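You operate a simulated robot arm through the tools that you are given. There is no shell and no other tool.

Carry out the task below with a simulated robot arm. There is one attempt and no reset: what you move stays moved.

JOB
Fold the brown carton shut and tape the seam with the yellow tab.
Fine: lift both flap holders and leave them up; short flaps first, long flaps over them; the tab comes from the TABS stand, goes across the seam and is pressed down till it sticks; the other tabs and the trays stay.

The check looks at the end state, three seconds after you hand in, the way a careful person would. Anything else that was tipped, shoved, dropped, spilled or broken makes it a failure. Flat cloth is picked up by pressing the open fingertips on it (5 to 10 N) and closing them slowly along it; thin cloth reads only 2 to 8 mm in the jaws.

ROBOT AND FRAMES
A 6-joint arm with a fingered hand, fixed in place. Base frame: the origin is at the foot of the arm, x ahead of it, y to its left, z up. Lengths are in m, angles in rad, forces in N, time in s.
With the tool pointing down near the work surface it reaches from about 0.14 to 0.54 m from the base axis. Its first joint turns from -2.897 to 2.897 rad. Payload 4 kg.
Tool frame: the origin (TCP) lies between the finger pads and is the grasp point; the fingertips stand 0.022 m ahead of it; z points along the fingers, y is the line along which they close. The gripper opens to 0.112 m. The gripper's body begins 0.06 m behind the TCP. The gripper is a hand of 4 fingers: y runs from the thumb to the fingers, the wrist lies at [0, 0, -0.218] in the tool frame, and closing takes about 1.5 s.
Orientation is that of the tool frame in the base frame, as a unit quaternion [w, x, y, z]. With the fingers straight down and closing along the base's y, the tool's x points along the base's -x, its y along +y and its z along -z.

CONTROLS
- The arm moves only by the tool play_rows. Its argument "series" is one flat list of numbers, 7 for each row, row after row: the shift along the tool's x, y, z in m, then the turn, a rotation vector about the tool's x, y, z in rad, then the gripper command, from -1 (fully open) to 1 (shut), values between in proportion. In form: [tx, ty, tz, ax, ay, az, claw, tx, ty, tz, ax, ay, az, claw, ...]. A call has 1 to 20 rows; each row is the pose to reach, as a shift and turn from the pose commanded when the call began, along the tool's axes at that moment. Rows are played at 5 a second. More than 0.05 m and 0.15 rad between two rows, or a gripper value outside its range, and nothing of the call is played. Where a pose cannot be reached the arm comes as near as it can. A force on the tool above 80 N (or 10 N above the force at the start of the call, whichever is more), or a blocked arm, ends the call early, and 0.2 s more pass. The fingers move at their own pace (about 0.045 m/s each) and stop on an object; they squeeze with about 22 N. The grip force told is the motor's: it shows also when the fingers shut on nothing. Time passes only in rows, and 0.2 s behind the last, so rows that repeat a pose let the fingers close. The reply holds the time, the measured pose of the TCP, the force on the tool along the base axes, the opening and the grip force, in the units named above and with some noise, with the torque about the TCP (base axes, N m) and any sound that the robot's microphone picked up.
- Cameras (640 x 400 px; columns grow to the right, rows downward): "scene" is fixed at [0.0506, -0.6474, 1.6941]; the picture's right is [0.96, -0.28, 0.00], its down [-0.11, -0.39, -0.91] and it looks along [0.25, 0.88, -0.41] (base axes); focal length 358 px, centre (320, 200). "wrist" rides on the gripper at [0.069, 0.004, -0.083] in the tool frame; the picture's right is [-0.06, 1.00, 0.00], its down [-0.76, -0.05, -0.64] and it looks along [-0.64, -0.04, 0.77] (tool axes); focal length 243 px, centre (320, 200). There is no depth. A picture from a camera that has moved, and an enlarged one, comes with that camera's place and axes in the base frame and with its lens. The place of the scene camera against the robot may be out by one fixed shift of up to 0.012 m in any direction.
- capture(camera): a new picture of that camera. It takes no simulated time.
- hand_shape(shape): the hand has 4 fingers and takes this shape, open, in about a second: jaw (thumb against the fingers, like two jaws); tri (thumb and two fingers); tip (a fingertip pinch); poke (one finger out to press); point (the index stretched); flat (the hand flat); cup (the hand cupped); fist (a fist). The gripper value then closes the fingers along that shape, each until it touches; the sizes above hold for jaw. It gives what a move gives, with no picture.
- zoom(camera, box): a new picture of the part [left, top, right, bottom] of that camera's present view, enlarged. It takes no simulated time.
- job_done(): hands the job in; it is judged then, once.

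Places have to be worked out from the pictures, the camera data and where the tool is seen. Open the gripper and draw the arm clear of the work before you hand the job in, unless the task says otherwise.

The tools are called after "Call:" as name(argument=value, ...) on one line, values as JSON. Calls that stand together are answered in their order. play_rows: Moves the arm, as the interface text tells. Its arguments: {"type":"object","properties":{"series":{"type":"array","items":{"type":"number"}}},"required":["series"]} The other tools are called the same way: hand_shape (shape) gives the hand a shape; capture (camera) takes a picture; zoom (camera, box) takes an enlarged picture of a part of a camera's view; job_done () hands the job in.

At the start:

```text
clock: 0.0
tool_pos: [0.2943, 0.1431, 1.3382]
tcp_rot: [-0.001, 0.0, 1.0, 0.0]
contact_force: [1.1, 1.0, 0.2]
ft_torque: [0.0, -0.02, 0.0]
opening: 0.112
grip_force: 0.1
shape: jaw
```

scene: 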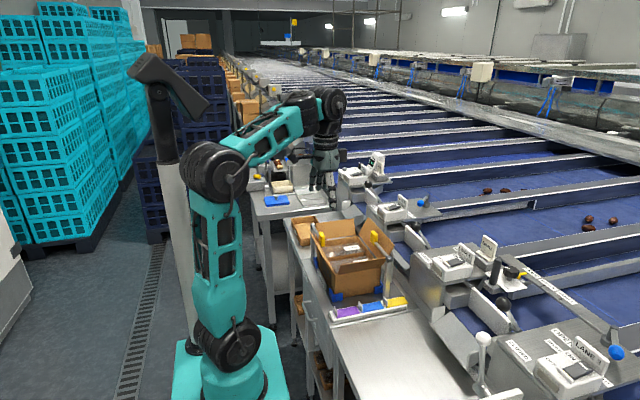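
wrist: 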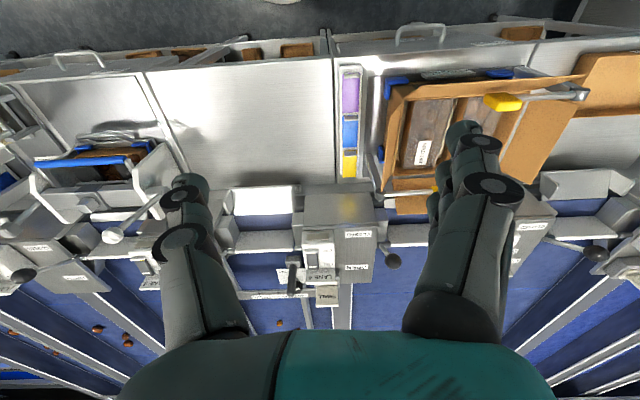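

I start by looking closely at the carton, flap holders and tabs in both views.

Call:
zoom(camera="scene", box=[270, 190, 430, 330])

Call:
zoom(camera="wrist", box=[320, 20, 640, 220])

Call:
zoom(camera="scene", box=[300, 215, 400, 278])

```text
2.86 times, centred on (350, 260) of scene
camera zoom: at [0.0506, -0.6474, 1.6941], right [0.96, -0.28, 0.0], down [-0.11, -0.39, -0.91], along [0.25, 0.88, -0.41], focal length 1023 px, centre (234, 29)
```

zoom: 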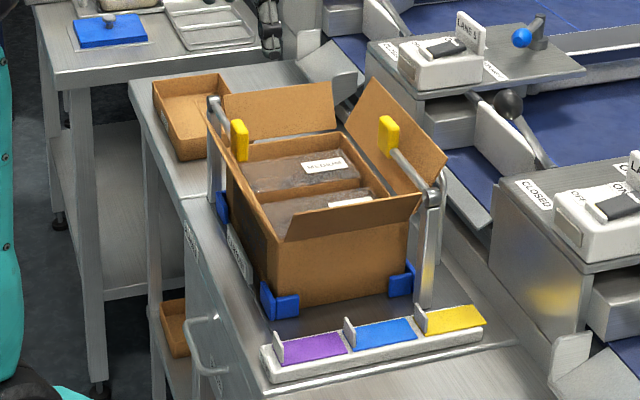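

```text
2.00 times, centred on (480, 120) of wrist
camera zoom: at [0.2249, 0.1486, 1.4215], right [0.06, 1.0, 0.0], down [0.76, -0.05, 0.64], along [0.64, -0.04, -0.77], focal length 485 px, centre (0, 360)
```

zoom: 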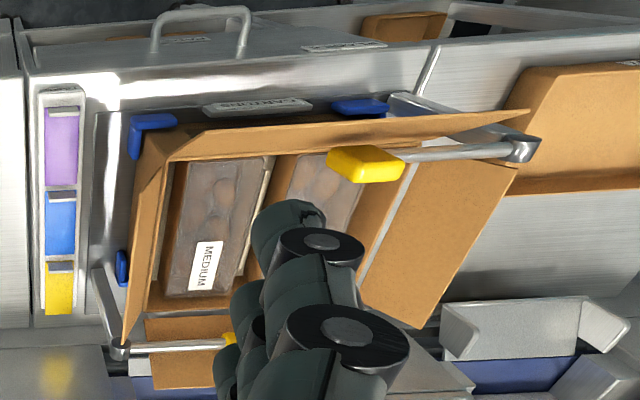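

```text
6.35 times, centred on (350, 246) of scene
camera zoom: at [0.0506, -0.6474, 1.6941], right [0.96, -0.28, 0.0], down [-0.11, -0.39, -0.91], along [0.25, 0.88, -0.41], focal length 2273 px, centre (130, -95)
```

zoom: 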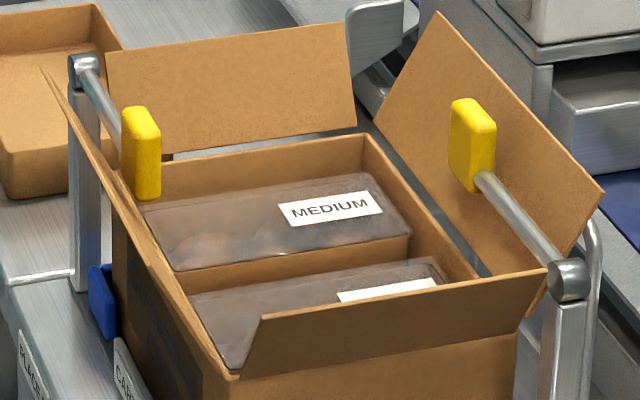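

The tabs stand appears at about y≈0.20, x≈0.38–0.56, z≈0.885, and the carton spans roughly x 0.37–0.56, y 0.29–0.52 with its rim near z≈0.98. I'll move the hand up and sideways, well above everything, for a better view of the carton.

Call:
play_rows(series=[0.013, 0.037, 0, 0, 0, 0, -1, 0.027, 0.074, 0, 0, 0, 0, -1, 0.04, 0.11, 0, 0, 0, 0, -1, 0.054, 0.147, 0, 0, 0, 0, -1, 0.067, 0.184, 0, 0, 0, 0, -1, 0.08, 0.22, 0, 0, 0, 0, -1, 0.094, 0.257, 0, 0, 0, 0, -1, 0.094, 0.257, 0, 0, 0, 0, -1])

Call:
capture(camera="wrist")

Call:
capture(camera="scene")

```text
clock: 1.8
tool_pos: [0.1972, 0.4051, 1.3397]
tcp_rot: [0.0, 0.0, 1.0, 0.0]
contact_force: [0.6, 0.6, -0.3]
ft_torque: [-0.03, 0.0, -0.01]
opening: 0.1117
grip_force: 0.1
shape: jaw
```

```text
taken
camera wrist: at [0.1287, 0.4092, 1.4225], right [0.06, 1.0, 0.0], down [0.76, -0.05, 0.64], along [0.64, -0.04, -0.77], focal length 243 px, centre (320, 200)
```

wrist: 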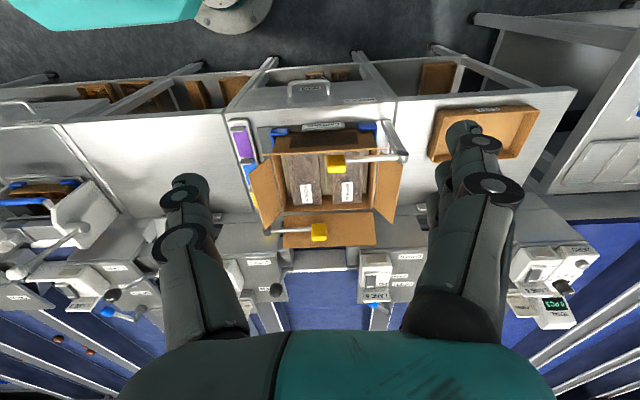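

```text
taken
```

scene: 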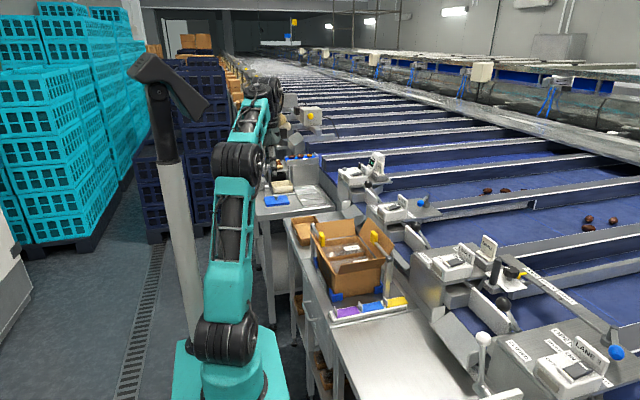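

The carton is now in clear view; I zoom in on it.

Call:
zoom(camera="wrist", box=[224, 110, 424, 260])

Call:
zoom(camera="scene", box=[300, 210, 420, 325])

```text
2.67 times, centred on (324, 185) of wrist
camera zoom: at [0.1287, 0.4092, 1.4225], right [0.06, 1.0, 0.0], down [0.76, -0.05, 0.64], along [0.64, -0.04, -0.77], focal length 647 px, centre (309, 240)
```

zoom: 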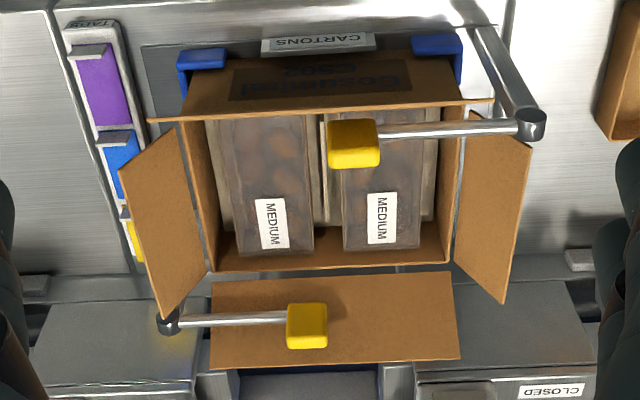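

```text
3.48 times, centred on (360, 268) of scene
camera zoom: at [0.0506, -0.6474, 1.6941], right [0.96, -0.28, 0.0], down [-0.11, -0.39, -0.91], along [0.25, 0.88, -0.41], focal length 1245 px, centre (181, -35)
```

zoom: 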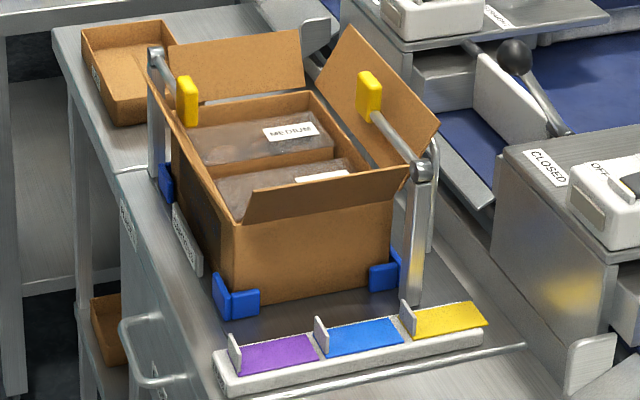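

Triangulating both views: holder 1 pivot ≈ (0.36, 0.548, 1.03) with paddle ≈ (0.362, 0.425, 1.04); holder 2 pivot ≈ (0.549, 0.256, 1.027) with paddle ≈ (0.545, 0.38, 1.04). I'll turn the hand a quarter turn and look along +y to see the flap profiles from the tab side.

Call:
play_rows(series=[-0.017, -0.017, 0.0075, 0, 0, -0.1309, -1, -0.034, -0.034, 0.015, 0, 0, -0.2618, -1, -0.051, -0.051, 0.0225, 0, 0, -0.3927, -1, -0.068, -0.068, 0.03, 0, 0, -0.5236, -1, -0.085, -0.085, 0.0375, 0, 0, -0.6545, -1, -0.102, -0.102, 0.045, 0, 0, -0.7854, -1, -0.119, -0.119, 0.0525, 0, 0, -0.9163, -1, -0.136, -0.136, 0.06, 0, 0, -1.0472, -1, -0.153, -0.153, 0.0675, 0, 0, -1.1781, -1, -0.17, -0.17, 0.075, 0, 0, -1.309, -1, -0.187, -0.187, 0.0825, 0, 0, -1.4399, -1, -0.203, -0.205, 0.09, 0, 0, -1.5708, -1, -0.203, -0.205, 0.09, 0, 0, -1.5708, -1])

Call:
capture(camera="wrist")

Call:
capture(camera="scene")

```text
clock: 4.6
tool_pos: [0.4019, 0.1944, 1.2484]
tcp_rot: [-0.001, 0.707, -0.707, -0.001]
contact_force: [-0.2, 0.3, 0.2]
ft_torque: [0.0, 0.0, 0.0]
opening: 0.1119
grip_force: 0.2
shape: jaw
```

```text
taken
camera wrist: at [0.3983, 0.1257, 1.3304], right [-1.0, 0.06, 0.0], down [0.05, 0.76, 0.64], along [0.04, 0.64, -0.77], focal length 243 px, centre (320, 200)
```

wrist: 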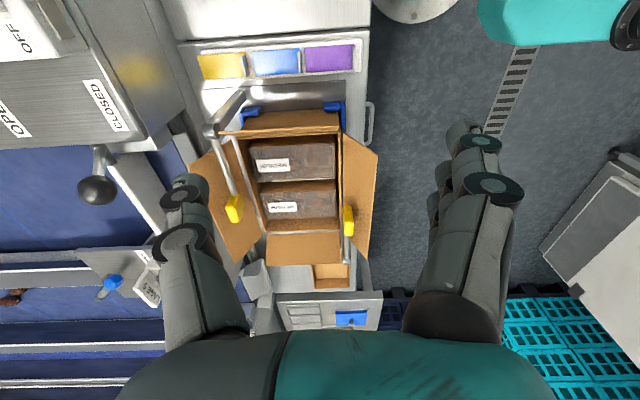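

```text
taken
```

scene: 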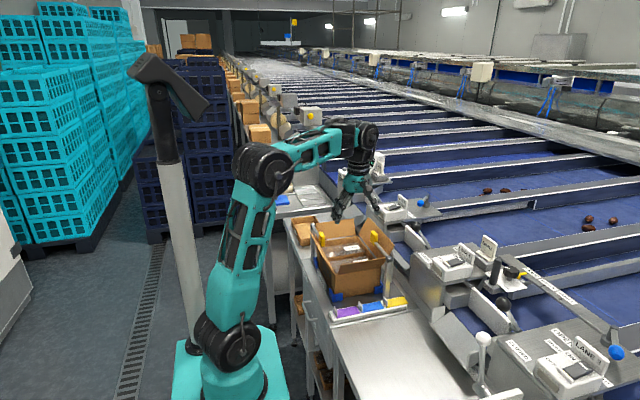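

Call:
zoom(camera="wrist", box=[180, 30, 400, 280])

Call:
zoom(camera="wrist", box=[300, 100, 400, 270])

```text
1.60 times, centred on (290, 155) of wrist
camera zoom: at [0.3983, 0.1257, 1.3304], right [-1.0, 0.06, 0.0], down [0.05, 0.76, 0.64], along [0.04, 0.64, -0.77], focal length 388 px, centre (368, 272)
```

zoom: 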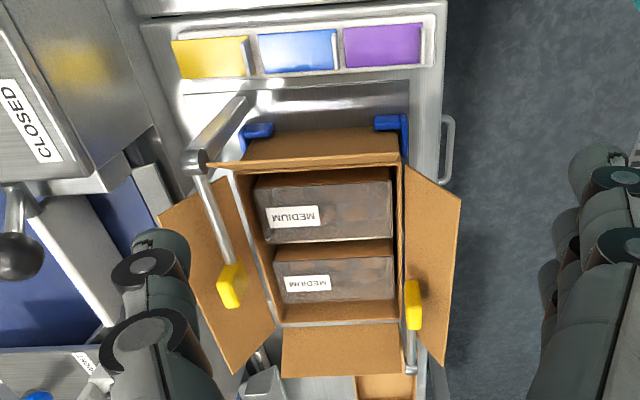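

```text
2.35 times, centred on (350, 185) of wrist
camera zoom: at [0.3983, 0.1257, 1.3304], right [-1.0, 0.06, 0.0], down [0.05, 0.76, 0.64], along [0.04, 0.64, -0.77], focal length 571 px, centre (249, 235)
```

zoom: 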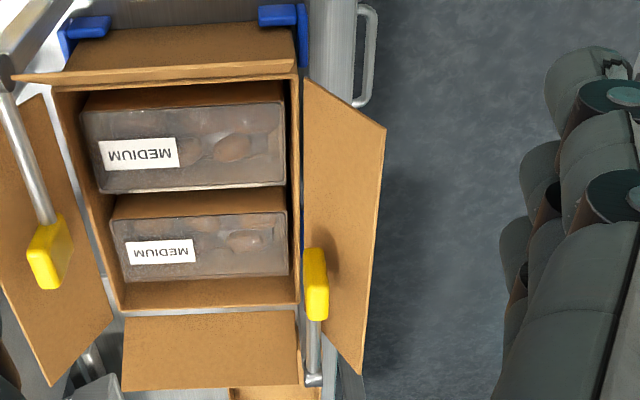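

The near flap leans out about 30° (hinge x≈0.373, z≈0.977), and the paddle sits just inside it. I'll try the "poke" shape here in free air to see where its finger tip is relative to the TCP.

Call:
hand_shape(shape="poke")

Call:
capture(camera="wrist")

Call:
zoom(camera="scene", box=[310, 100, 430, 300])

```text
clock: 5.5
tool_pos: [0.4009, 0.1964, 1.2469]
tcp_rot: [-0.001, 0.707, -0.707, -0.001]
contact_force: [0.3, -0.1, 1.4]
ft_torque: [0.01, 0.03, -0.01]
opening: 0.0001
grip_force: 0.1
shape: poke
```

```text
taken
camera wrist: at [0.3981, 0.126, 1.3305], right [-1.0, 0.06, 0.0], down [0.05, 0.76, 0.64], along [0.04, 0.64, -0.77], focal length 243 px, centre (320, 200)
```

wrist: 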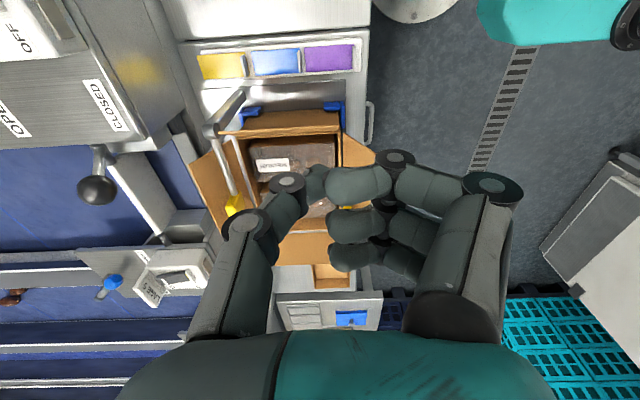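

```text
2.00 times, centred on (370, 200) of scene
camera zoom: at [0.0506, -0.6474, 1.6941], right [0.96, -0.28, 0.0], down [-0.11, -0.39, -0.91], along [0.25, 0.88, -0.41], focal length 716 px, centre (220, 200)
```

zoom: 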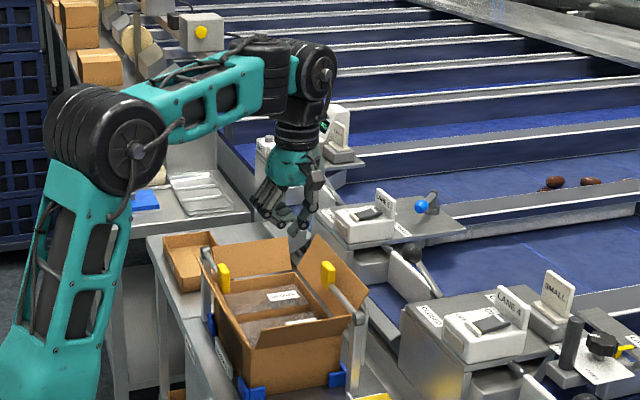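

The poke shape curls everything to a pinch at the TCP. I'll check the "point" shape and the "tip" shape too.

Call:
hand_shape(shape="point")

Call:
capture(camera="wrist")

Call:
zoom(camera="scene", box=[325, 140, 405, 270])

```text
clock: 6.4
tool_pos: [0.4015, 0.1955, 1.2471]
tcp_rot: [0.001, -0.707, 0.707, 0.0]
contact_force: [-0.3, 0.7, -1.0]
ft_torque: [-0.01, 0.0, 0.01]
opening: 0.1059
grip_force: 0.0
shape: point
```

```text
taken
camera wrist: at [0.3981, 0.126, 1.3305], right [-1.0, 0.06, 0.0], down [0.05, 0.76, 0.64], along [0.04, 0.64, -0.77], focal length 243 px, centre (320, 200)
```

wrist: 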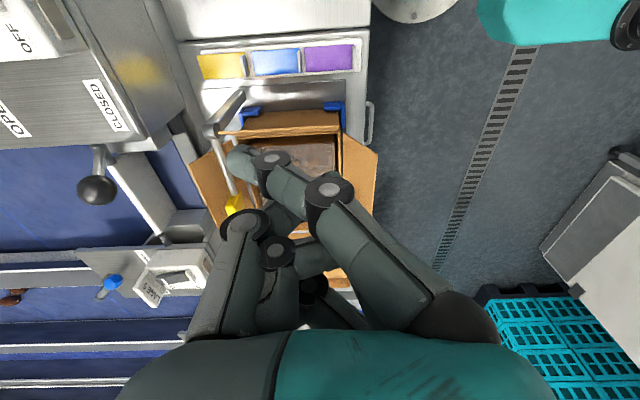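

```text
3.08 times, centred on (365, 205) of scene
camera zoom: at [0.0506, -0.6474, 1.6941], right [0.96, -0.28, 0.0], down [-0.11, -0.39, -0.91], along [0.25, 0.88, -0.41], focal length 1102 px, centre (182, 185)
```

zoom: 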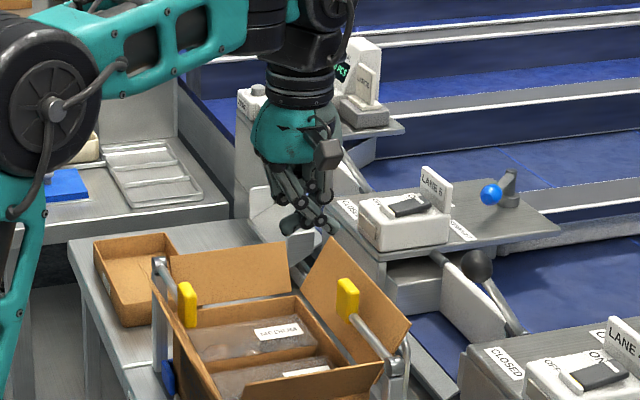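

Call:
hand_shape(shape="tip")

Call:
capture(camera="wrist")

Call:
zoom(camera="scene", box=[325, 140, 405, 270])

Call:
hand_shape(shape="jaw")

Call:
play_rows(series=[0, 0, 0, 0, 0, 0, 1, 0, 0, 0, 0, 0, 0, 1, 0, 0, 0, 0, 0, 0, 1, 0, 0, 0, 0, 0, 0, 1, 0, 0, 0, 0, 0, 0, 1, 0, 0, 0, 0, 0, 0, 1, 0, 0, 0, 0, 0, 0, 1, 0, 0, 0, 0, 0, 0, 1])

Call:
capture(camera="wrist")

Call:
zoom(camera="scene", box=[325, 140, 405, 270])

```text
clock: 7.3
tool_pos: [0.4014, 0.195, 1.2474]
tcp_rot: [-0.001, 0.708, -0.707, -0.001]
contact_force: [0.2, 0.5, 0.2]
ft_torque: [-0.02, -0.02, -0.02]
opening: 0.1117
grip_force: 0.1
shape: tip
```

```text
taken
camera wrist: at [0.3981, 0.126, 1.3305], right [-1.0, 0.06, 0.0], down [0.05, 0.76, 0.64], along [0.04, 0.64, -0.77], focal length 243 px, centre (320, 200)
```

wrist: 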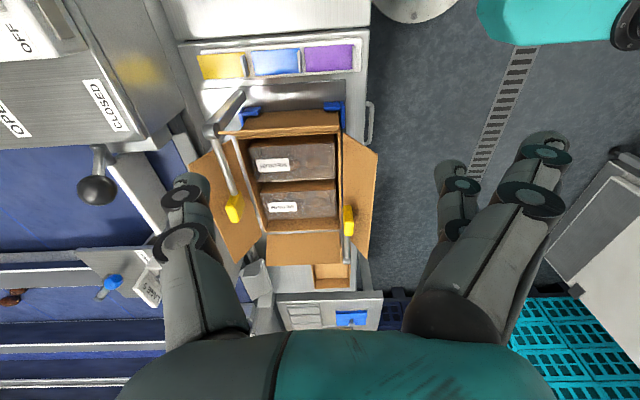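

```text
3.08 times, centred on (365, 205) of scene
camera zoom: at [0.0506, -0.6474, 1.6941], right [0.96, -0.28, 0.0], down [-0.11, -0.39, -0.91], along [0.25, 0.88, -0.41], focal length 1102 px, centre (182, 185)
```

zoom: 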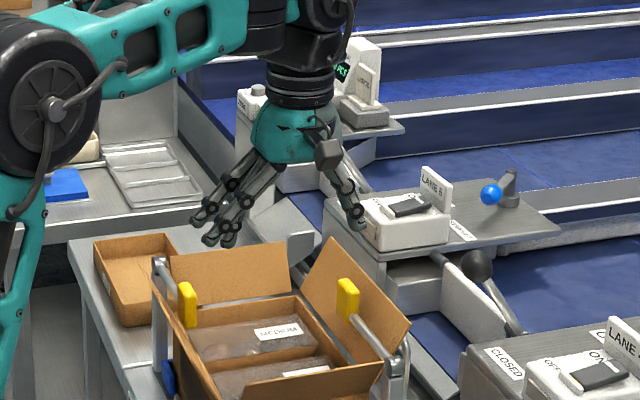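

```text
clock: 8.2
tool_pos: [0.4013, 0.1951, 1.2465]
tcp_rot: [0.001, -0.707, 0.708, 0.001]
contact_force: [0.4, -0.3, -0.2]
ft_torque: [-0.04, 0.0, 0.03]
opening: 0.1121
grip_force: 0.0
shape: jaw
```

```text
clock: 10.0
tool_pos: [0.4012, 0.1955, 1.247]
tcp_rot: [0.0, 0.707, -0.707, -0.001]
contact_force: [0.2, 0.3, -0.1]
ft_torque: [0.03, -0.02, 0.04]
opening: 0.0001
grip_force: 22.5
shape: jaw
```

```text
taken
camera wrist: at [0.3981, 0.126, 1.3305], right [-1.0, 0.06, 0.0], down [0.05, 0.76, 0.64], along [0.04, 0.64, -0.77], focal length 243 px, centre (320, 200)
```

wrist: 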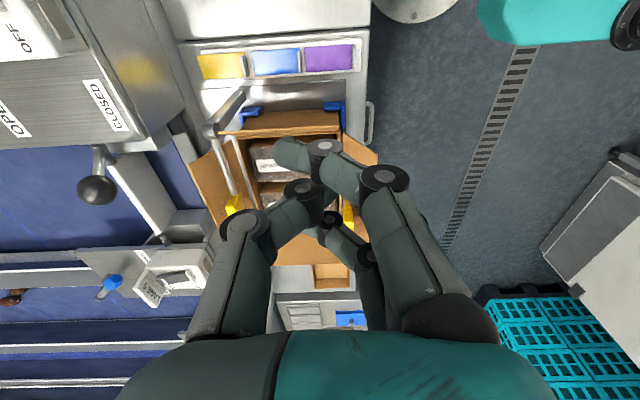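

```text
3.08 times, centred on (365, 205) of scene
camera zoom: at [0.0506, -0.6474, 1.6941], right [0.96, -0.28, 0.0], down [-0.11, -0.39, -0.91], along [0.25, 0.88, -0.41], focal length 1102 px, centre (182, 185)
```

zoom: 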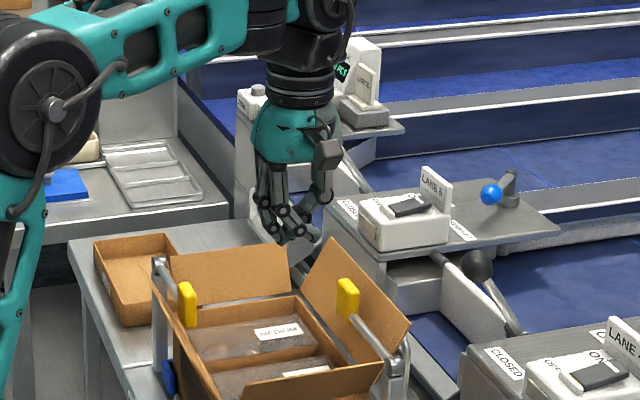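

Closed jaw is a compact blade at the TCP, and the open jaw can pinch the paddles across their thin (x) direction. I'll re-open, and test reach with the tool down, thumb on the robot side (tool x toward +y), well above the carton.

Call:
play_rows(series=[-0.02, 0.008, -0.005, 0, 0, 0.1309, -1, -0.04, 0.016, -0.01, 0, 0, 0.2618, -1, -0.06, 0.024, -0.015, 0, 0, 0.3927, -1, -0.08, 0.032, -0.02, 0, 0, 0.5236, -1, -0.1, 0.04, -0.025, 0, 0, 0.6545, -1, -0.12, 0.048, -0.03, 0, 0, 0.7854, -1, -0.14, 0.056, -0.035, 0, 0, 0.9163, -1, -0.16, 0.064, -0.04, 0, 0, 1.0472, -1, -0.18, 0.072, -0.045, 0, 0, 1.1781, -1, -0.2, 0.08, -0.05, 0, 0, 1.309, -1, -0.22, 0.09, -0.055, 0, 0, 1.4399, -1, -0.23, 0.1, -0.06, 0, 0, 1.5708, -1, -0.23, 0.1, -0.06, 0, 0, 1.5708, -1])

Call:
play_rows(series=[-0.005, 0.012, 0, 0, 0, 0.1309, -1, -0.01, 0.024, 0, 0, 0, 0.2618, -1, -0.015, 0.036, 0, 0, 0, 0.3927, -1, -0.02, 0.048, 0, 0, 0, 0.5236, -1, -0.025, 0.06, 0, 0, 0, 0.6545, -1, -0.03, 0.072, 0, 0, 0, 0.7854, -1, -0.035, 0.084, 0, 0, 0, 0.9163, -1, -0.04, 0.096, 0, 0, 0, 1.0472, -1, -0.045, 0.108, 0, 0, 0, 1.1781, -1, -0.05, 0.12, 0, 0, 0, 1.309, -1, -0.055, 0.132, 0, 0, 0, 1.4399, -1, -0.06, 0.145, 0, 0, 0, 1.5708, -1, -0.06, 0.145, 0, 0, 0, 1.5708, -1])

Call:
capture(camera="wrist")

Call:
capture(camera="scene")

```text
clock: 12.8
tool_pos: [0.3024, 0.4254, 1.3084]
tcp_rot: [0.0, 0.001, 1.0, -0.001]
contact_force: [-0.3, -0.4, -0.1]
ft_torque: [0.0, 0.02, 0.0]
opening: 0.112
grip_force: 0.0
shape: jaw
```

```text
clock: 15.6
tool_pos: [0.3178, 0.4929, 1.2425]
tcp_rot: [-0.001, 0.708, 0.706, 0.0]
contact_force: [-0.6, 0.2, -0.9]
ft_torque: [0.04, -0.01, -0.02]
opening: 0.1119
grip_force: 0.1
shape: jaw
out of reach, approached as far as the arm can: row 1, 2, 3, 4, 5, 6, 7, 8, 9, 10, 11, 12, 13
```

```text
taken
camera wrist: at [0.3232, 0.563, 1.3258], right [1.0, -0.07, 0.0], down [-0.05, -0.77, 0.64], along [-0.04, -0.64, -0.77], focal length 243 px, centre (320, 200)
```

wrist: 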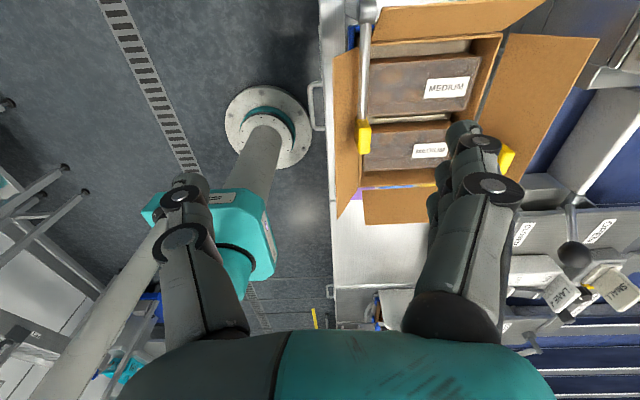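

```text
taken
```

scene: 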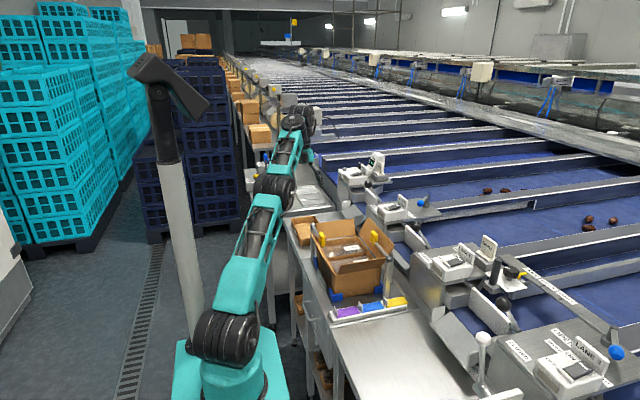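

Reach limit with the tool straight down is about 0.59 m here, so I'll use tilted tools farther out. This view from the +y side is useful; I zoom in on holder 1's paddle and the near flap.

Call:
zoom(camera="wrist", box=[310, 0, 470, 230])

Call:
zoom(camera="wrist", box=[320, 0, 620, 240])

```text
1.74 times, centred on (390, 115) of wrist
camera zoom: at [0.3232, 0.563, 1.3258], right [1.0, -0.07, 0.0], down [-0.05, -0.77, 0.64], along [-0.04, -0.64, -0.77], focal length 422 px, centre (198, 348)
```

zoom: 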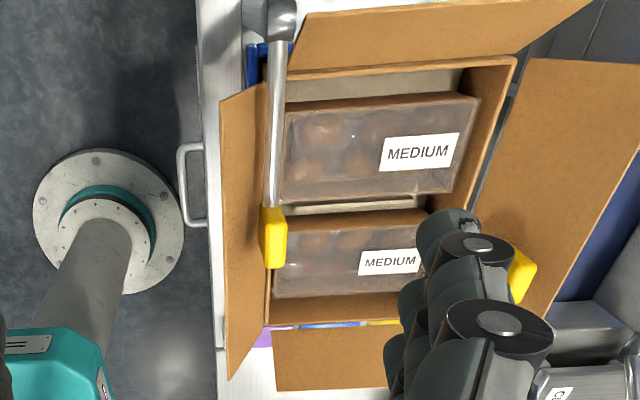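

```text
1.67 times, centred on (470, 120) of wrist
camera zoom: at [0.3232, 0.563, 1.3258], right [1.0, -0.07, 0.0], down [-0.05, -0.77, 0.64], along [-0.04, -0.64, -0.77], focal length 404 px, centre (70, 333)
```

zoom: 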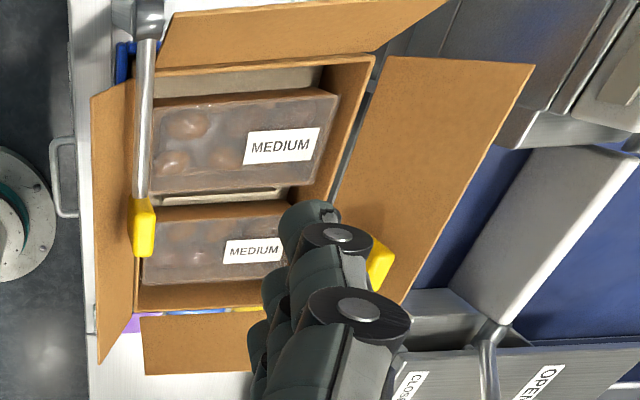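

The near flap's top edge lies at x≈0.335, z≈1.045 and the paddle centre at x≈0.366, so there is about 1.5 cm between them for the thumb. First I back off in y to a reachable pose and see which reference the shift uses.

Call:
play_rows(series=[-0.04, 0, 0, 0, 0, 0, -1, -0.08, 0, 0, 0, 0, 0, -1, -0.12, 0, 0, 0, 0, 0, -1, -0.15, 0, 0, 0, 0, 0, -1, -0.15, 0, 0, 0, 0, 0, -1])

```text
clock: 16.8
tool_pos: [0.3179, 0.3462, 1.2446]
tcp_rot: [0.0, 0.707, 0.707, 0.0]
contact_force: [0.4, -0.1, 0.7]
ft_torque: [-0.03, 0.01, 0.01]
opening: 0.112
grip_force: 0.0
shape: jaw
```

Shifts are relative to the actual pose. Now I tilt the tool 45° (pointing +y and down) to a pre-grasp above and behind paddle 1, with the jaws partly closed to about 4.5 cm.

Call:
play_rows(series=[-0.001, 0.007, 0.014, 0, 0.112, 0, 0.2, -0.002, 0.014, 0.028, 0, 0.224, 0, 0.2, -0.003, 0.021, 0.043, 0, 0.337, 0, 0.2, -0.004, 0.028, 0.057, 0, 0.449, 0, 0.2, -0.005, 0.035, 0.071, 0, 0.561, 0, 0.2, -0.006, 0.042, 0.085, 0, 0.673, 0, 0.2, -0.007, 0.049, 0.1, 0, 0.785, 0, 0.2, -0.007, 0.049, 0.114, 0, 0.785, 0, 0.2, -0.007, 0.049, 0.114, 0, 0.785, 0, 0.2])

Call:
capture(camera="wrist")

Call:
capture(camera="scene")

```text
clock: 18.8
tool_pos: [0.3692, 0.3382, 1.1305]
tcp_rot: [-0.271, 0.653, 0.653, 0.271]
contact_force: [0.2, 0.6, -0.4]
ft_torque: [0.02, 0.0, -0.04]
opening: 0.0454
grip_force: 0.1
shape: jaw
```

```text
taken
camera wrist: at [0.3735, 0.3293, 1.2386], right [1.0, -0.05, -0.04], down [-0.05, -0.99, -0.09], along [-0.04, 0.09, -1.0], focal length 243 px, centre (320, 200)
```

wrist: 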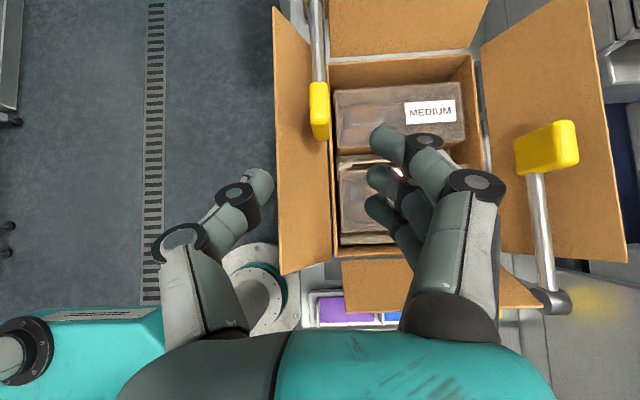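

```text
taken
```

scene: 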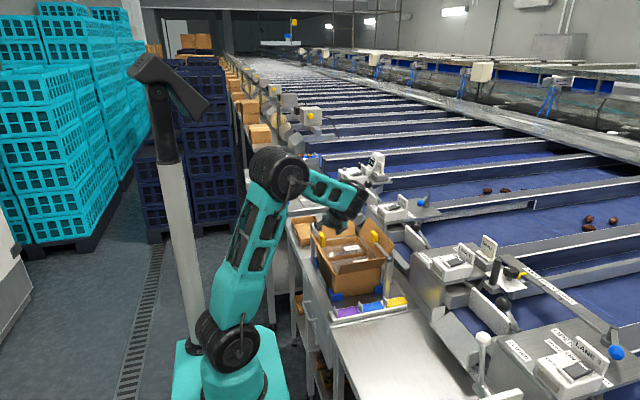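

The overhead view shows paddle 1 centred at x≈0.369, y≈0.405–0.437, in line with the jaws. I slide down along the tool axis to straddle the paddle, jaws at ~3.8 cm.

Call:
play_rows(series=[0, 0, 0.02, 0, 0, 0, 0.32, 0, 0, 0.04, 0, 0, 0, 0.32, 0, 0, 0.06, 0, 0, 0, 0.32, 0, 0, 0.08, 0, 0, 0, 0.32, 0, 0, 0.095, 0, 0, 0, 0.32, 0, 0, 0.105, 0, 0, 0, 0.32, 0, 0, 0.11, 0, 0, 0, 0.32])

Call:
capture(camera="wrist")

Call:
zoom(camera="scene", box=[280, 160, 420, 300])

```text
clock: 20.4
tool_pos: [0.3674, 0.4179, 1.053]
tcp_rot: [-0.271, 0.653, 0.653, 0.271]
contact_force: [-0.4, 0.0, -0.3]
ft_torque: [-0.03, 0.0, -0.01]
opening: 0.0385
grip_force: 0.0
shape: jaw
```

```text
taken
camera wrist: at [0.373, 0.4081, 1.161], right [1.0, -0.04, -0.04], down [-0.05, -0.99, -0.09], along [-0.04, 0.09, -1.0], focal length 243 px, centre (320, 200)
```

wrist: 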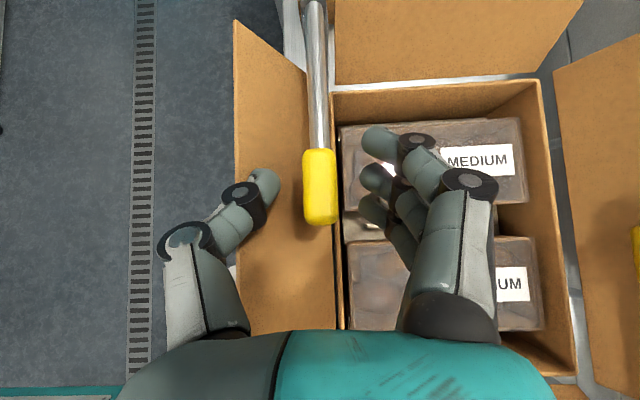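

```text
2.86 times, centred on (350, 230) of scene
camera zoom: at [0.0506, -0.6474, 1.6941], right [0.96, -0.28, 0.0], down [-0.11, -0.39, -0.91], along [0.25, 0.88, -0.41], focal length 1023 px, centre (234, 114)
```

zoom: 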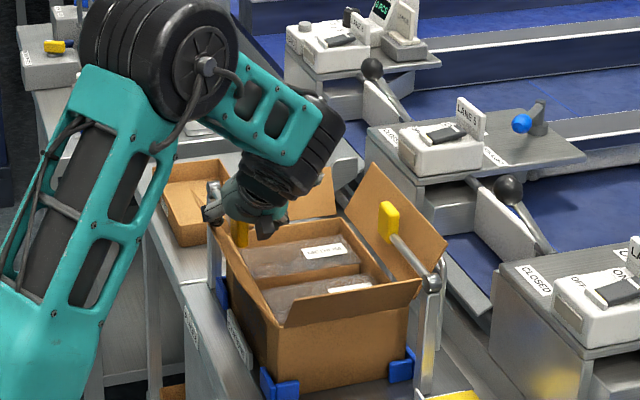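

The jaws straddle the paddle with no contact. Closing on it now.

Call:
play_rows(series=[0, 0, 0, 0, 0, 0, 0.6, 0, 0, 0, 0, 0, 0, 1, 0, 0, 0, 0, 0, 0, 1, 0, 0, 0, 0, 0, 0, 1, 0, 0, 0, 0, 0, 0, 1])

Call:
capture(camera="wrist")

```text
clock: 21.6
tool_pos: [0.367, 0.4171, 1.0538]
tcp_rot: [-0.27, 0.654, 0.653, 0.271]
contact_force: [1.4, 3.3, -1.8]
ft_torque: [0.0, -0.05, -0.04]
opening: 0.011
grip_force: 22.3
shape: jaw
```

```text
taken
camera wrist: at [0.3731, 0.408, 1.1612], right [1.0, -0.04, -0.04], down [-0.05, -0.99, -0.09], along [-0.04, 0.09, -1.0], focal length 243 px, centre (320, 200)
```

wrist: 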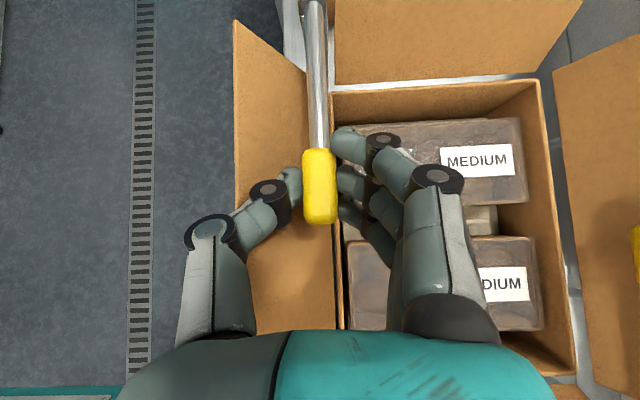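

Grip is firm (22 N on the paddle). I start lifting along an arc about the pivot, first 20° to check it follows freely.

Call:
play_rows(series=[0.0098, 0, -0.0063, 0, 0, 0, 1, 0.0201, 0, -0.0117, 0, 0, 0, 1, 0.0308, 0, -0.0162, 0, 0, 0, 1, 0.0419, 0, -0.0198, 0, 0, 0, 1])

Call:
capture(camera="wrist")

Call:
zoom(camera="scene", box=[280, 160, 420, 300])

```text
clock: 22.6
tool_pos: [0.3693, 0.4318, 1.0977]
tcp_rot: [-0.271, 0.652, 0.654, 0.27]
contact_force: [-0.2, 0.3, -4.1]
ft_torque: [-0.24, -0.24, 0.04]
opening: 0.0101
grip_force: 21.5
shape: jaw
```

```text
taken
camera wrist: at [0.373, 0.4236, 1.2052], right [1.0, -0.04, -0.04], down [-0.05, -0.99, -0.09], along [-0.04, 0.09, -1.0], focal length 243 px, centre (320, 200)
```

wrist: 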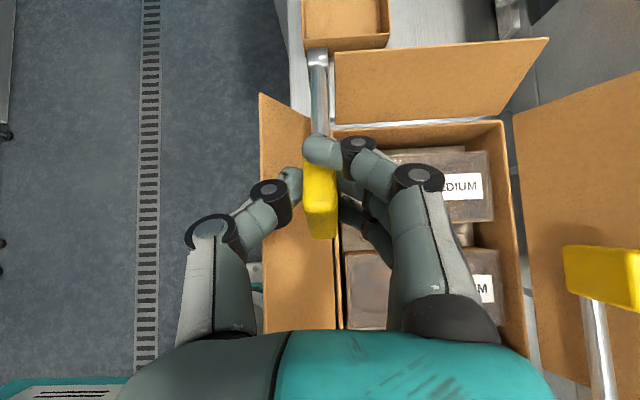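

```text
2.86 times, centred on (350, 230) of scene
camera zoom: at [0.0506, -0.6474, 1.6941], right [0.96, -0.28, 0.0], down [-0.11, -0.39, -0.91], along [0.25, 0.88, -0.41], focal length 1023 px, centre (234, 114)
```

zoom: 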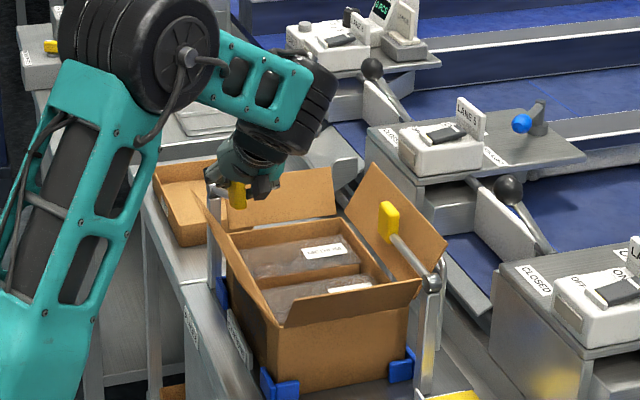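

The holder follows with only ~4 N. I continue the arc to about 65°.

Call:
play_rows(series=[0.0171, 0, -0.0035, 0, 0, 0, 1, 0.0345, 0, -0.0047, 0, 0, 0, 1, 0.0519, 0, -0.0037, 0, 0, 0, 1, 0.0691, 0, -0.0004, 0, 0, 0, 1, 0.0856, 0, 0.0052, 0, 0, 0, 1, 0.1013, 0, 0.0128, 0, 0, 0, 1])

Call:
capture(camera="wrist")

Call:
zoom(camera="scene", box=[280, 160, 420, 300])

```text
clock: 24.0
tool_pos: [0.3691, 0.5148, 1.1613]
tcp_rot: [-0.271, 0.653, 0.654, 0.269]
contact_force: [-5.2, -1.0, -9.6]
ft_torque: [-0.32, -0.16, 0.12]
opening: 0.0088
grip_force: 22.1
shape: jaw
```

```text
taken
camera wrist: at [0.3734, 0.5051, 1.2679], right [1.0, -0.04, -0.05], down [-0.05, -1.0, -0.09], along [-0.04, 0.09, -1.0], focal length 243 px, centre (320, 200)
```

wrist: 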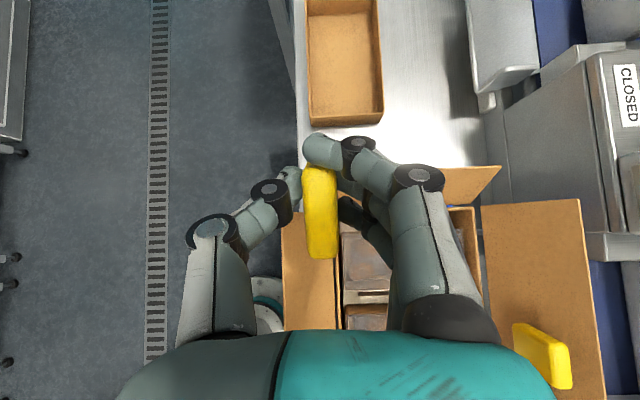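

```text
2.86 times, centred on (350, 230) of scene
camera zoom: at [0.0506, -0.6474, 1.6941], right [0.96, -0.28, 0.0], down [-0.11, -0.39, -0.91], along [0.25, 0.88, -0.41], focal length 1023 px, centre (234, 114)
```

zoom: 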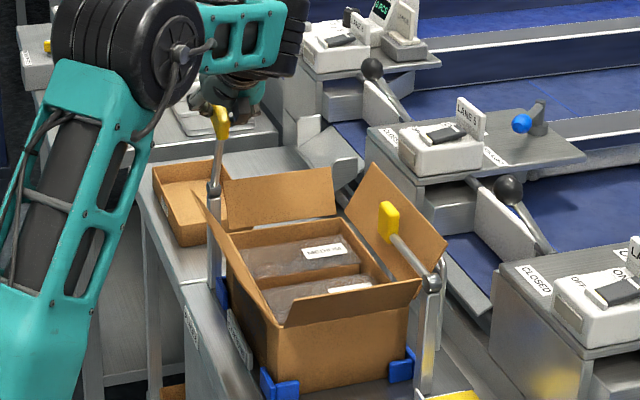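

The rod is now steep and following well. I continue to about 95°.

Call:
play_rows(series=[0.0132, 0, 0.011, 0, 0, 0, 1, 0.0256, 0, 0.0232, 0, 0, 0, 1, 0.0365, 0, 0.0369, 0, 0, 0, 1, 0.0456, 0, 0.0521, 0, 0, 0, 1, 0.0456, 0, 0.0521, 0, 0, 0, 1])

Call:
capture(camera="wrist")

Call:
zoom(camera="scene", box=[280, 160, 420, 300])

```text
clock: 25.2
tool_pos: [0.3684, 0.5831, 1.1553]
tcp_rot: [-0.27, 0.653, 0.654, 0.271]
contact_force: [-5.2, -1.5, -1.8]
ft_torque: [-0.26, -0.14, 0.1]
opening: 0.0091
grip_force: 22.0
shape: jaw
```

```text
taken
camera wrist: at [0.3736, 0.5732, 1.2637], right [1.0, -0.05, -0.04], down [-0.05, -0.99, -0.09], along [-0.04, 0.09, -1.0], focal length 243 px, centre (320, 200)
```

wrist: 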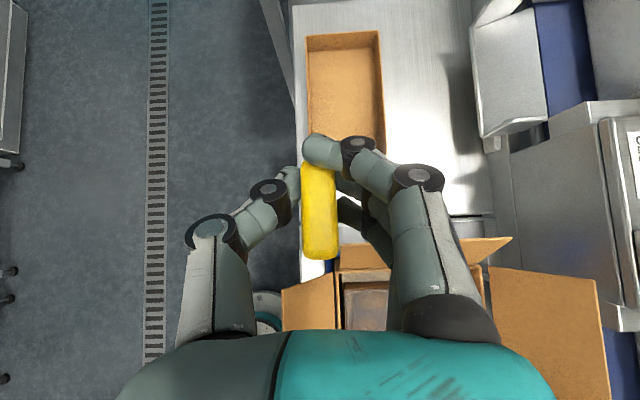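

```text
2.86 times, centred on (350, 230) of scene
camera zoom: at [0.0506, -0.6474, 1.6941], right [0.96, -0.28, 0.0], down [-0.11, -0.39, -0.91], along [0.25, 0.88, -0.41], focal length 1023 px, centre (234, 114)
```

zoom: 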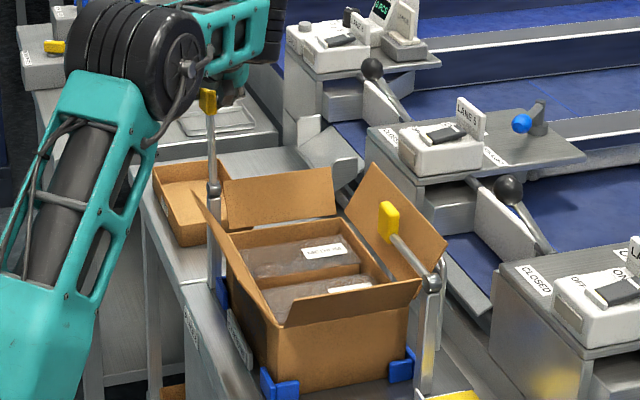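

The rod now stands roughly vertical, slightly past. I release gently and watch whether it stays.

Call:
play_rows(series=[0, 0, 0, 0, 0, 0, 0.6, 0, 0, 0, 0, 0, 0, 0.4, 0, 0, 0, 0, 0, 0, 0.2, 0, 0, 0, 0, 0, 0, 0.1, 0, 0, 0, 0, 0, 0, 0.1])

Call:
capture(camera="wrist")

Call:
zoom(camera="scene", box=[280, 160, 420, 300])

```text
clock: 26.4
tool_pos: [0.369, 0.5815, 1.1553]
tcp_rot: [-0.269, 0.654, 0.653, 0.271]
contact_force: [0.7, -0.3, 0.6]
ft_torque: [-0.03, 0.0, 0.02]
opening: 0.0497
grip_force: 0.2
shape: jaw
```

```text
taken
camera wrist: at [0.3737, 0.573, 1.2633], right [1.0, -0.05, -0.04], down [-0.05, -0.99, -0.09], along [-0.04, 0.09, -1.0], focal length 243 px, centre (320, 200)
```

wrist: 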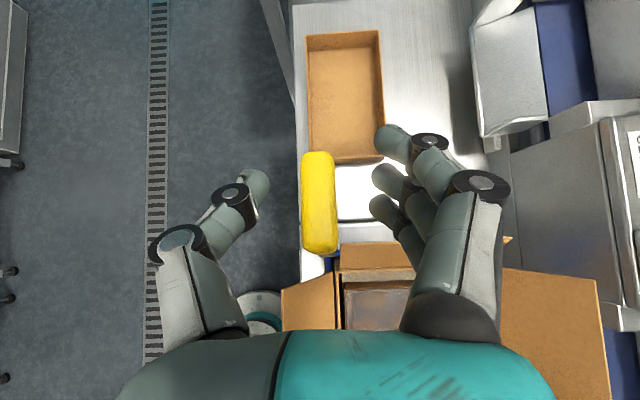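

```text
2.86 times, centred on (350, 230) of scene
camera zoom: at [0.0506, -0.6474, 1.6941], right [0.96, -0.28, 0.0], down [-0.11, -0.39, -0.91], along [0.25, 0.88, -0.41], focal length 1023 px, centre (234, 114)
```

zoom: 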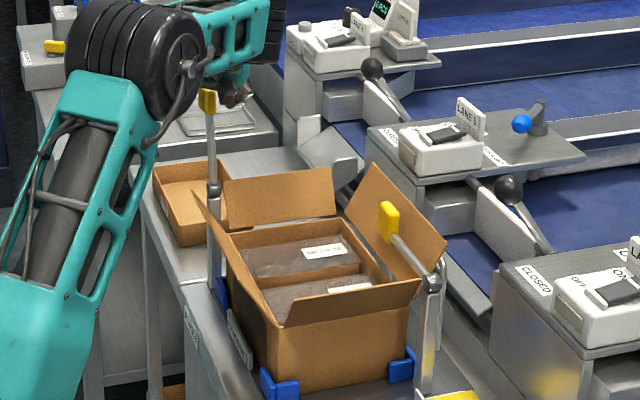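

Holder 1 stays up by itself. I back straight out along the tool axis, then travel high over the carton to a pre-grasp behind and above paddle 2.

Call:
play_rows(series=[0, 0, -0.02, 0, 0, 0, 0.0, 0, 0, -0.04, 0, 0, 0, 0.0, 0, 0, -0.07, 0, 0, 0, 0.2, 0, 0, -0.1, 0, 0, 0, 0.2, -0.027, 0.025, -0.115, 0, 0, 0, 0.2, -0.054, 0.05, -0.13, 0, 0, 0, 0.2, -0.081, 0.075, -0.144, 0, 0, 0, 0.2, -0.108, 0.1, -0.159, 0, 0, 0, 0.2, -0.135, 0.126, -0.174, 0, 0, 0, 0.2, -0.162, 0.151, -0.188, 0, 0, 0, 0.2, -0.1888, 0.176, -0.203, 0, 0, 0, 0.2, -0.1888, 0.176, -0.203, 0, 0, 0, 0.2])

Call:
capture(camera="wrist")

Call:
capture(camera="scene")

```text
clock: 29.0
tool_pos: [0.5448, 0.3061, 1.1662]
tcp_rot: [-0.27, 0.653, 0.653, 0.272]
contact_force: [-0.4, 1.5, -0.6]
ft_torque: [-0.01, -0.02, 0.0]
opening: 0.0455
grip_force: 0.1
shape: jaw
```

```text
taken
camera wrist: at [0.5495, 0.2961, 1.274], right [1.0, -0.04, -0.04], down [-0.05, -0.99, -0.09], along [-0.04, 0.09, -1.0], focal length 243 px, centre (320, 200)
```

wrist: 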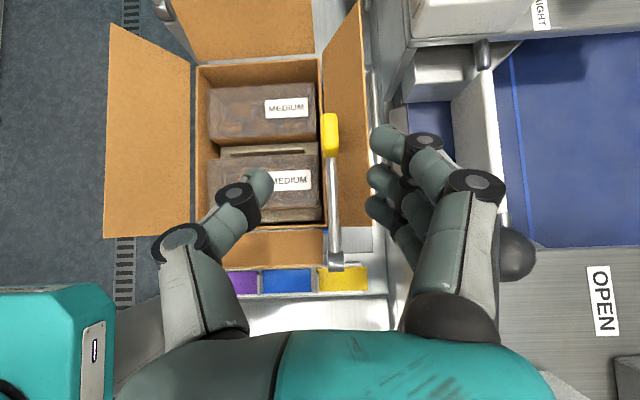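

```text
taken
```

scene: 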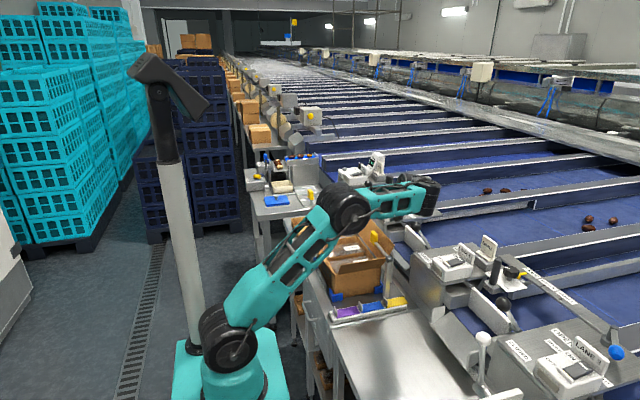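

Paddle 2 is at x≈0.5535, y≈0.38 in this view, with ~2 cm between it and the far flap. I shift 8 mm in x and slide down along the tool axis to straddle it.

Call:
play_rows(series=[-0.015, 0.008, 0, 0, 0, 0, 0.28, -0.0297, 0.008, 0.01, 0, 0, 0, 0.28, -0.0297, 0.008, 0.035, 0, 0, 0, 0.28, -0.0297, 0.008, 0.06, 0, 0, 0, 0.28, -0.0297, 0.008, 0.08, 0, 0, 0, 0.28, -0.0297, 0.008, 0.1, 0, 0, 0, 0.28, -0.0297, 0.008, 0.115, 0, 0, 0, 0.28, -0.0297, 0.008, 0.123, 0, 0, 0, 0.28, -0.0297, 0.008, 0.123, 0, 0, 0, 0.28])

Call:
capture(camera="wrist")

Call:
zoom(camera="scene", box=[300, 180, 440, 300])

```text
clock: 31.0
tool_pos: [0.5535, 0.3706, 1.057]
tcp_rot: [-0.27, 0.653, 0.653, 0.271]
contact_force: [-0.8, 0.8, -0.5]
ft_torque: [0.01, 0.03, 0.01]
opening: 0.041
grip_force: 0.1
shape: jaw
```

```text
taken
camera wrist: at [0.5584, 0.3612, 1.1654], right [1.0, -0.05, -0.04], down [-0.05, -0.99, -0.09], along [-0.04, 0.09, -1.0], focal length 243 px, centre (320, 200)
```

wrist: 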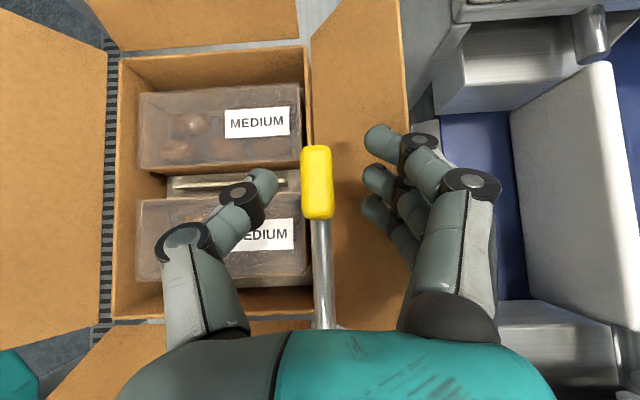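

```text
3.33 times, centred on (370, 240) of scene
camera zoom: at [0.0506, -0.6474, 1.6941], right [0.96, -0.28, 0.0], down [-0.11, -0.39, -0.91], along [0.25, 0.88, -0.41], focal length 1194 px, centre (153, 67)
```

zoom: 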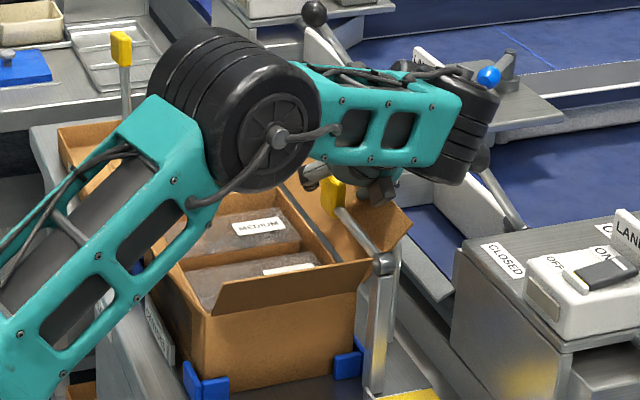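

The paddle is centred between thumb and fingers. Closing on it.

Call:
play_rows(series=[0, 0, 0, 0, 0, 0, 0.6, 0, 0, 0, 0, 0, 0, 1, 0, 0, 0, 0, 0, 0, 1, 0, 0, 0, 0, 0, 0, 1, 0, 0, 0, 0, 0, 0, 1])

Call:
capture(camera="wrist")

```text
clock: 32.2
tool_pos: [0.5526, 0.3714, 1.0586]
tcp_rot: [-0.27, 0.653, 0.653, 0.271]
contact_force: [1.6, 0.8, 0.4]
ft_torque: [0.06, -0.11, -0.06]
opening: 0.0097
grip_force: 22.0
shape: jaw
```

```text
taken
camera wrist: at [0.5583, 0.3611, 1.1657], right [1.0, -0.05, -0.04], down [-0.05, -0.99, -0.09], along [-0.04, 0.09, -1.0], focal length 243 px, centre (320, 200)
```

wrist: 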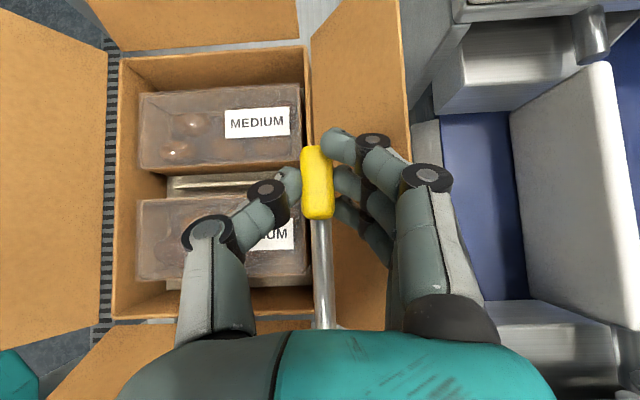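

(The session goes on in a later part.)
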